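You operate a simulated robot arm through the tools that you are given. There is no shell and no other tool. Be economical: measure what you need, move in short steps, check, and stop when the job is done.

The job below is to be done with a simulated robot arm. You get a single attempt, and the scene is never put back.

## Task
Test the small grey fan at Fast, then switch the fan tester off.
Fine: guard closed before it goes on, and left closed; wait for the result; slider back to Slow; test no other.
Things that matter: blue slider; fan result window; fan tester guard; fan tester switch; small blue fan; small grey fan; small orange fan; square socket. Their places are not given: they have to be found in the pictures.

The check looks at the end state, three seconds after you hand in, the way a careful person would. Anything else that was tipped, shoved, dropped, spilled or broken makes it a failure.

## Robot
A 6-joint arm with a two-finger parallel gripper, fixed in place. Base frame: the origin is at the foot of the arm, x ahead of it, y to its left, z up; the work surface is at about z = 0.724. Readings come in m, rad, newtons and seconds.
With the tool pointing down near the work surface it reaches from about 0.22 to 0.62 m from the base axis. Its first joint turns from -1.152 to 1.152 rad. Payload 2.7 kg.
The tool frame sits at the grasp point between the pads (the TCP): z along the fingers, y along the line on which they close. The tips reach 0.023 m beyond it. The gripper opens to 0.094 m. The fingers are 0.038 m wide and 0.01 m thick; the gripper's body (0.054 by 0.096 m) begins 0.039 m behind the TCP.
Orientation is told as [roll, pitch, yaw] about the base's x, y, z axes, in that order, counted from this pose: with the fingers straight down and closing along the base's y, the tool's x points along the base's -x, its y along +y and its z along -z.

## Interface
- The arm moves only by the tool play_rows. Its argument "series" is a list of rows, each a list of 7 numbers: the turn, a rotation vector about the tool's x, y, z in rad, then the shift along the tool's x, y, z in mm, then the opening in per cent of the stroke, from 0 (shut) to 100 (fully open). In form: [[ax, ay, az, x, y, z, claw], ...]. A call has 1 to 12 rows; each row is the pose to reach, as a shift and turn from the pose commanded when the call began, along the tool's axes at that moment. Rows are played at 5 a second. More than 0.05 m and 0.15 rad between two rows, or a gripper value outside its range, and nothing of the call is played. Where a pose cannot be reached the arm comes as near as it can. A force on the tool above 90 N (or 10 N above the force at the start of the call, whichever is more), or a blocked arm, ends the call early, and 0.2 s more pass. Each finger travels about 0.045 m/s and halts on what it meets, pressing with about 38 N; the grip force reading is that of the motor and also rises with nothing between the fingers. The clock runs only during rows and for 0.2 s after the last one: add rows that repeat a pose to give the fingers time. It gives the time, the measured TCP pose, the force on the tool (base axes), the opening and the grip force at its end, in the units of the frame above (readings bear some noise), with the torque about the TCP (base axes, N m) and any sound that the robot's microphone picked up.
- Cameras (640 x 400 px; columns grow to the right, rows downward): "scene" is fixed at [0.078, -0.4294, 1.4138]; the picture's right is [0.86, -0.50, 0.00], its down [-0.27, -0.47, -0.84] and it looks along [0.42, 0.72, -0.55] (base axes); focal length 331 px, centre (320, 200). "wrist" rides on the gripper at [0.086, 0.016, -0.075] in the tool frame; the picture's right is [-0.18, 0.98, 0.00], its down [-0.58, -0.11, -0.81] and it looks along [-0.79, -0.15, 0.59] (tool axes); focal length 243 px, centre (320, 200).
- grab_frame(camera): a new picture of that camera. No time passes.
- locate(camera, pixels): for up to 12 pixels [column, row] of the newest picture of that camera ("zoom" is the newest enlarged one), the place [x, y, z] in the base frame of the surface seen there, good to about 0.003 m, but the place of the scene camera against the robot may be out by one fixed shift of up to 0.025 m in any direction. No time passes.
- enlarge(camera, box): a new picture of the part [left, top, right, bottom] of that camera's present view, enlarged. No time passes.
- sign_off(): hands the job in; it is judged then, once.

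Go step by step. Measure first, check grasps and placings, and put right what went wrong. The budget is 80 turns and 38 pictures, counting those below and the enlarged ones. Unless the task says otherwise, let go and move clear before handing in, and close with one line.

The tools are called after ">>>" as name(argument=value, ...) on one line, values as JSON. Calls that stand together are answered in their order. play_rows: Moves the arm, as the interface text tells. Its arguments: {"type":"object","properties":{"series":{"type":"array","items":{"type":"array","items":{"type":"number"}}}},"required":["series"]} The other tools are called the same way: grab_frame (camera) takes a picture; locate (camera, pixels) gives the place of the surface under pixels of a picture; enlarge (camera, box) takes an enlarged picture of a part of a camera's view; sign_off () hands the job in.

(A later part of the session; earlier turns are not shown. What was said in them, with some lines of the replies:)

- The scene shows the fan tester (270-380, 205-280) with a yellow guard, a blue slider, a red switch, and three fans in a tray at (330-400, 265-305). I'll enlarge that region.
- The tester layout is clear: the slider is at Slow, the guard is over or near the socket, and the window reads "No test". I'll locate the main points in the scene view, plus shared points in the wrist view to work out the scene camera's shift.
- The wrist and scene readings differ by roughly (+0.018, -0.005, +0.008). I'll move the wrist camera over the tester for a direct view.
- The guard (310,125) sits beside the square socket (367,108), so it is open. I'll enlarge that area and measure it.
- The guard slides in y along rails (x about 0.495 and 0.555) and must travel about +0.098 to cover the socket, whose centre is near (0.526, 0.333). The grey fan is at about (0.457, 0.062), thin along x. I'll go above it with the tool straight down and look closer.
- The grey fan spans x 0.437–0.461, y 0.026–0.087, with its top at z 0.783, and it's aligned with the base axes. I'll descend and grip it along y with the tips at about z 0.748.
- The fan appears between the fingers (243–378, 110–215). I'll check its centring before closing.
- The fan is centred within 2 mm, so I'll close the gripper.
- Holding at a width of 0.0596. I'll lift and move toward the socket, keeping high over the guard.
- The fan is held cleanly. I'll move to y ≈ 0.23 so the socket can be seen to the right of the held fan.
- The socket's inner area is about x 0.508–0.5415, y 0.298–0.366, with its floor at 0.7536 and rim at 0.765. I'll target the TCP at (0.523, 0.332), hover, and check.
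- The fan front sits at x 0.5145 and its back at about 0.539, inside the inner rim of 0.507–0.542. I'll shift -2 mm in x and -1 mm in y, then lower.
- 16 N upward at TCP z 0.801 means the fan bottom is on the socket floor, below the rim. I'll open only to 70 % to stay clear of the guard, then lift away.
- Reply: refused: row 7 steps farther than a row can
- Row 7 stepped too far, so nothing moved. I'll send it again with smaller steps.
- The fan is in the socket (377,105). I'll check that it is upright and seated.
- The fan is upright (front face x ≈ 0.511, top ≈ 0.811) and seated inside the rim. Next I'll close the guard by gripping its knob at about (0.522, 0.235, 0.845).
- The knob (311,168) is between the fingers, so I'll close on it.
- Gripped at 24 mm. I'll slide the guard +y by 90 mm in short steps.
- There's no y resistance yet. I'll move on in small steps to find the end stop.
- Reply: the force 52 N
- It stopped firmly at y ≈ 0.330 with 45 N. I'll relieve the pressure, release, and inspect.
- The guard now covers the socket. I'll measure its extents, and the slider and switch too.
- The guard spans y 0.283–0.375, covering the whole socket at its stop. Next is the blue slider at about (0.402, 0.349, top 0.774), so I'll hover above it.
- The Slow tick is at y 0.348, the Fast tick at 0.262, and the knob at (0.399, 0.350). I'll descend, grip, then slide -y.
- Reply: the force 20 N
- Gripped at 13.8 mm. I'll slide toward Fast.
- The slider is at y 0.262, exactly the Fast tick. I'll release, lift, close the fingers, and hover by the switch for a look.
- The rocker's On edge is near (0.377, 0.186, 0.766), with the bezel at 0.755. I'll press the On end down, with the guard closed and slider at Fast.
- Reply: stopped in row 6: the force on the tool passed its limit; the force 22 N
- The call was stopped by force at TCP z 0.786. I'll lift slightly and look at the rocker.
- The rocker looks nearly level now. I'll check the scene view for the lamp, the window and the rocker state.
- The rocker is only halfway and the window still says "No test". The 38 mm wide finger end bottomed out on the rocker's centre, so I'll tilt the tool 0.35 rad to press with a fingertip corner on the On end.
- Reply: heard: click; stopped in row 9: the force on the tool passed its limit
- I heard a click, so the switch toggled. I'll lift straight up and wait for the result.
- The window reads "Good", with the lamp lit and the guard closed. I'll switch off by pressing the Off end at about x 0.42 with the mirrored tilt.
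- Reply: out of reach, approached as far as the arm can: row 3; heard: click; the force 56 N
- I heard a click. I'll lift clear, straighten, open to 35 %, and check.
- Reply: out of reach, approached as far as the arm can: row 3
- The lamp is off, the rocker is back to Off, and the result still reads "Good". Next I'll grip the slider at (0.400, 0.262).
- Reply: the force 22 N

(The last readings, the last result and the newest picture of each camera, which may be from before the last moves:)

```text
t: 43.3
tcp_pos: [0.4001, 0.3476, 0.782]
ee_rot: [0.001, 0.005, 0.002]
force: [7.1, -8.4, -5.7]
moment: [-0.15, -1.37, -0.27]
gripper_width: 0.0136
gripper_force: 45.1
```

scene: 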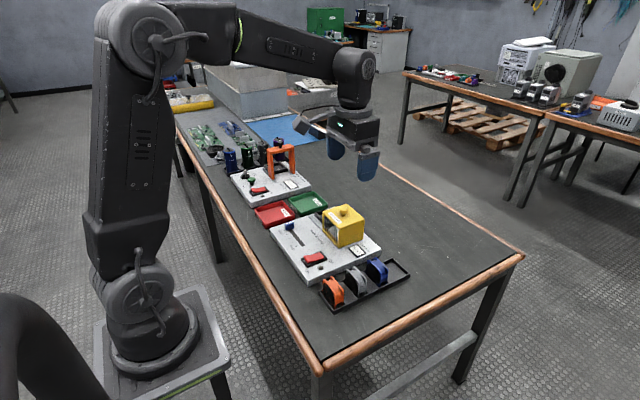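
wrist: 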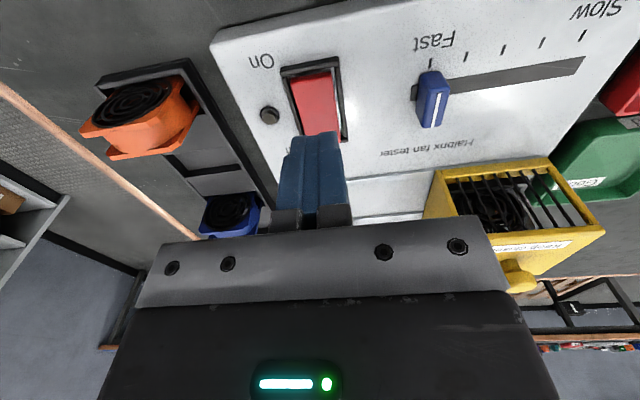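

The slider is at y 0.3476 and the start was 0.349. I'll nudge 2 mm more to the stop, then release and lift away.

>>> play_rows(series=[[0, 0, 0, 0, 2, 0, 8], [0, 0, 0, 0, 2, 0, 8], [0, 0, 0, 0, 1, 0, 20], [0, 0, 0, 0, 0, 0, 35], [0, 0, 0, 0, 0, 0, 35], [0, 0, 0, 0, 0, -30, 35], [0, 0, 0, 0, 0, -70, 35], [0, 0, 0, 0, 0, -115, 35], [0, 0, 0, 0, -40, -140, 35], [0, 0, 0, 0, -80, -160, 35], [0, 0, 0, 0, -120, -170, 35], [0, 0, 0, 0, -120, -170, 35]])

>>> enlarge(camera="scene", box=[260, 160, 410, 300])

>>> grab_frame(camera="wrist")

```text
t: 45.9
tcp_pos: [0.4018, 0.2269, 0.9512]
ee_rot: [0.002, 0.003, 0.0]
force: [-0.4, -0.3, 0.1]
moment: [0.01, 0.02, 0.01]
gripper_width: 0.0329
gripper_force: 0.0
```

```text
2.86 times, centred on (335, 230) of scene
```

zoom: 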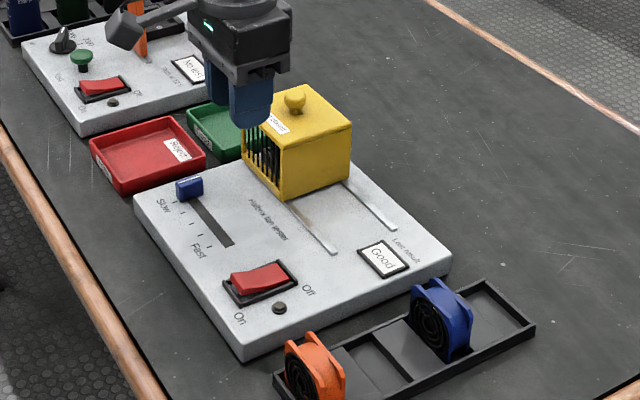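

```text
3 pictures are left
```

wrist: 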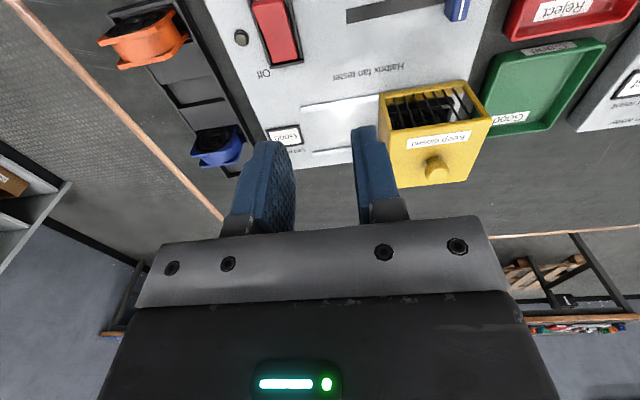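

The slider is back at Slow, the switch is off with its lamp dark, the guard is closed over the fan, the window reads "Good", and the other fans are untouched. The arm is clear, so I'm handing in.

>>> sign_off()

```text
The job is handed in.
```

The small grey fan was tested at Fast and the window reads "Good"; the tester is now off, the slider is back at Slow, the guard is closed with the fan still in the socket, and no other fan was tested.
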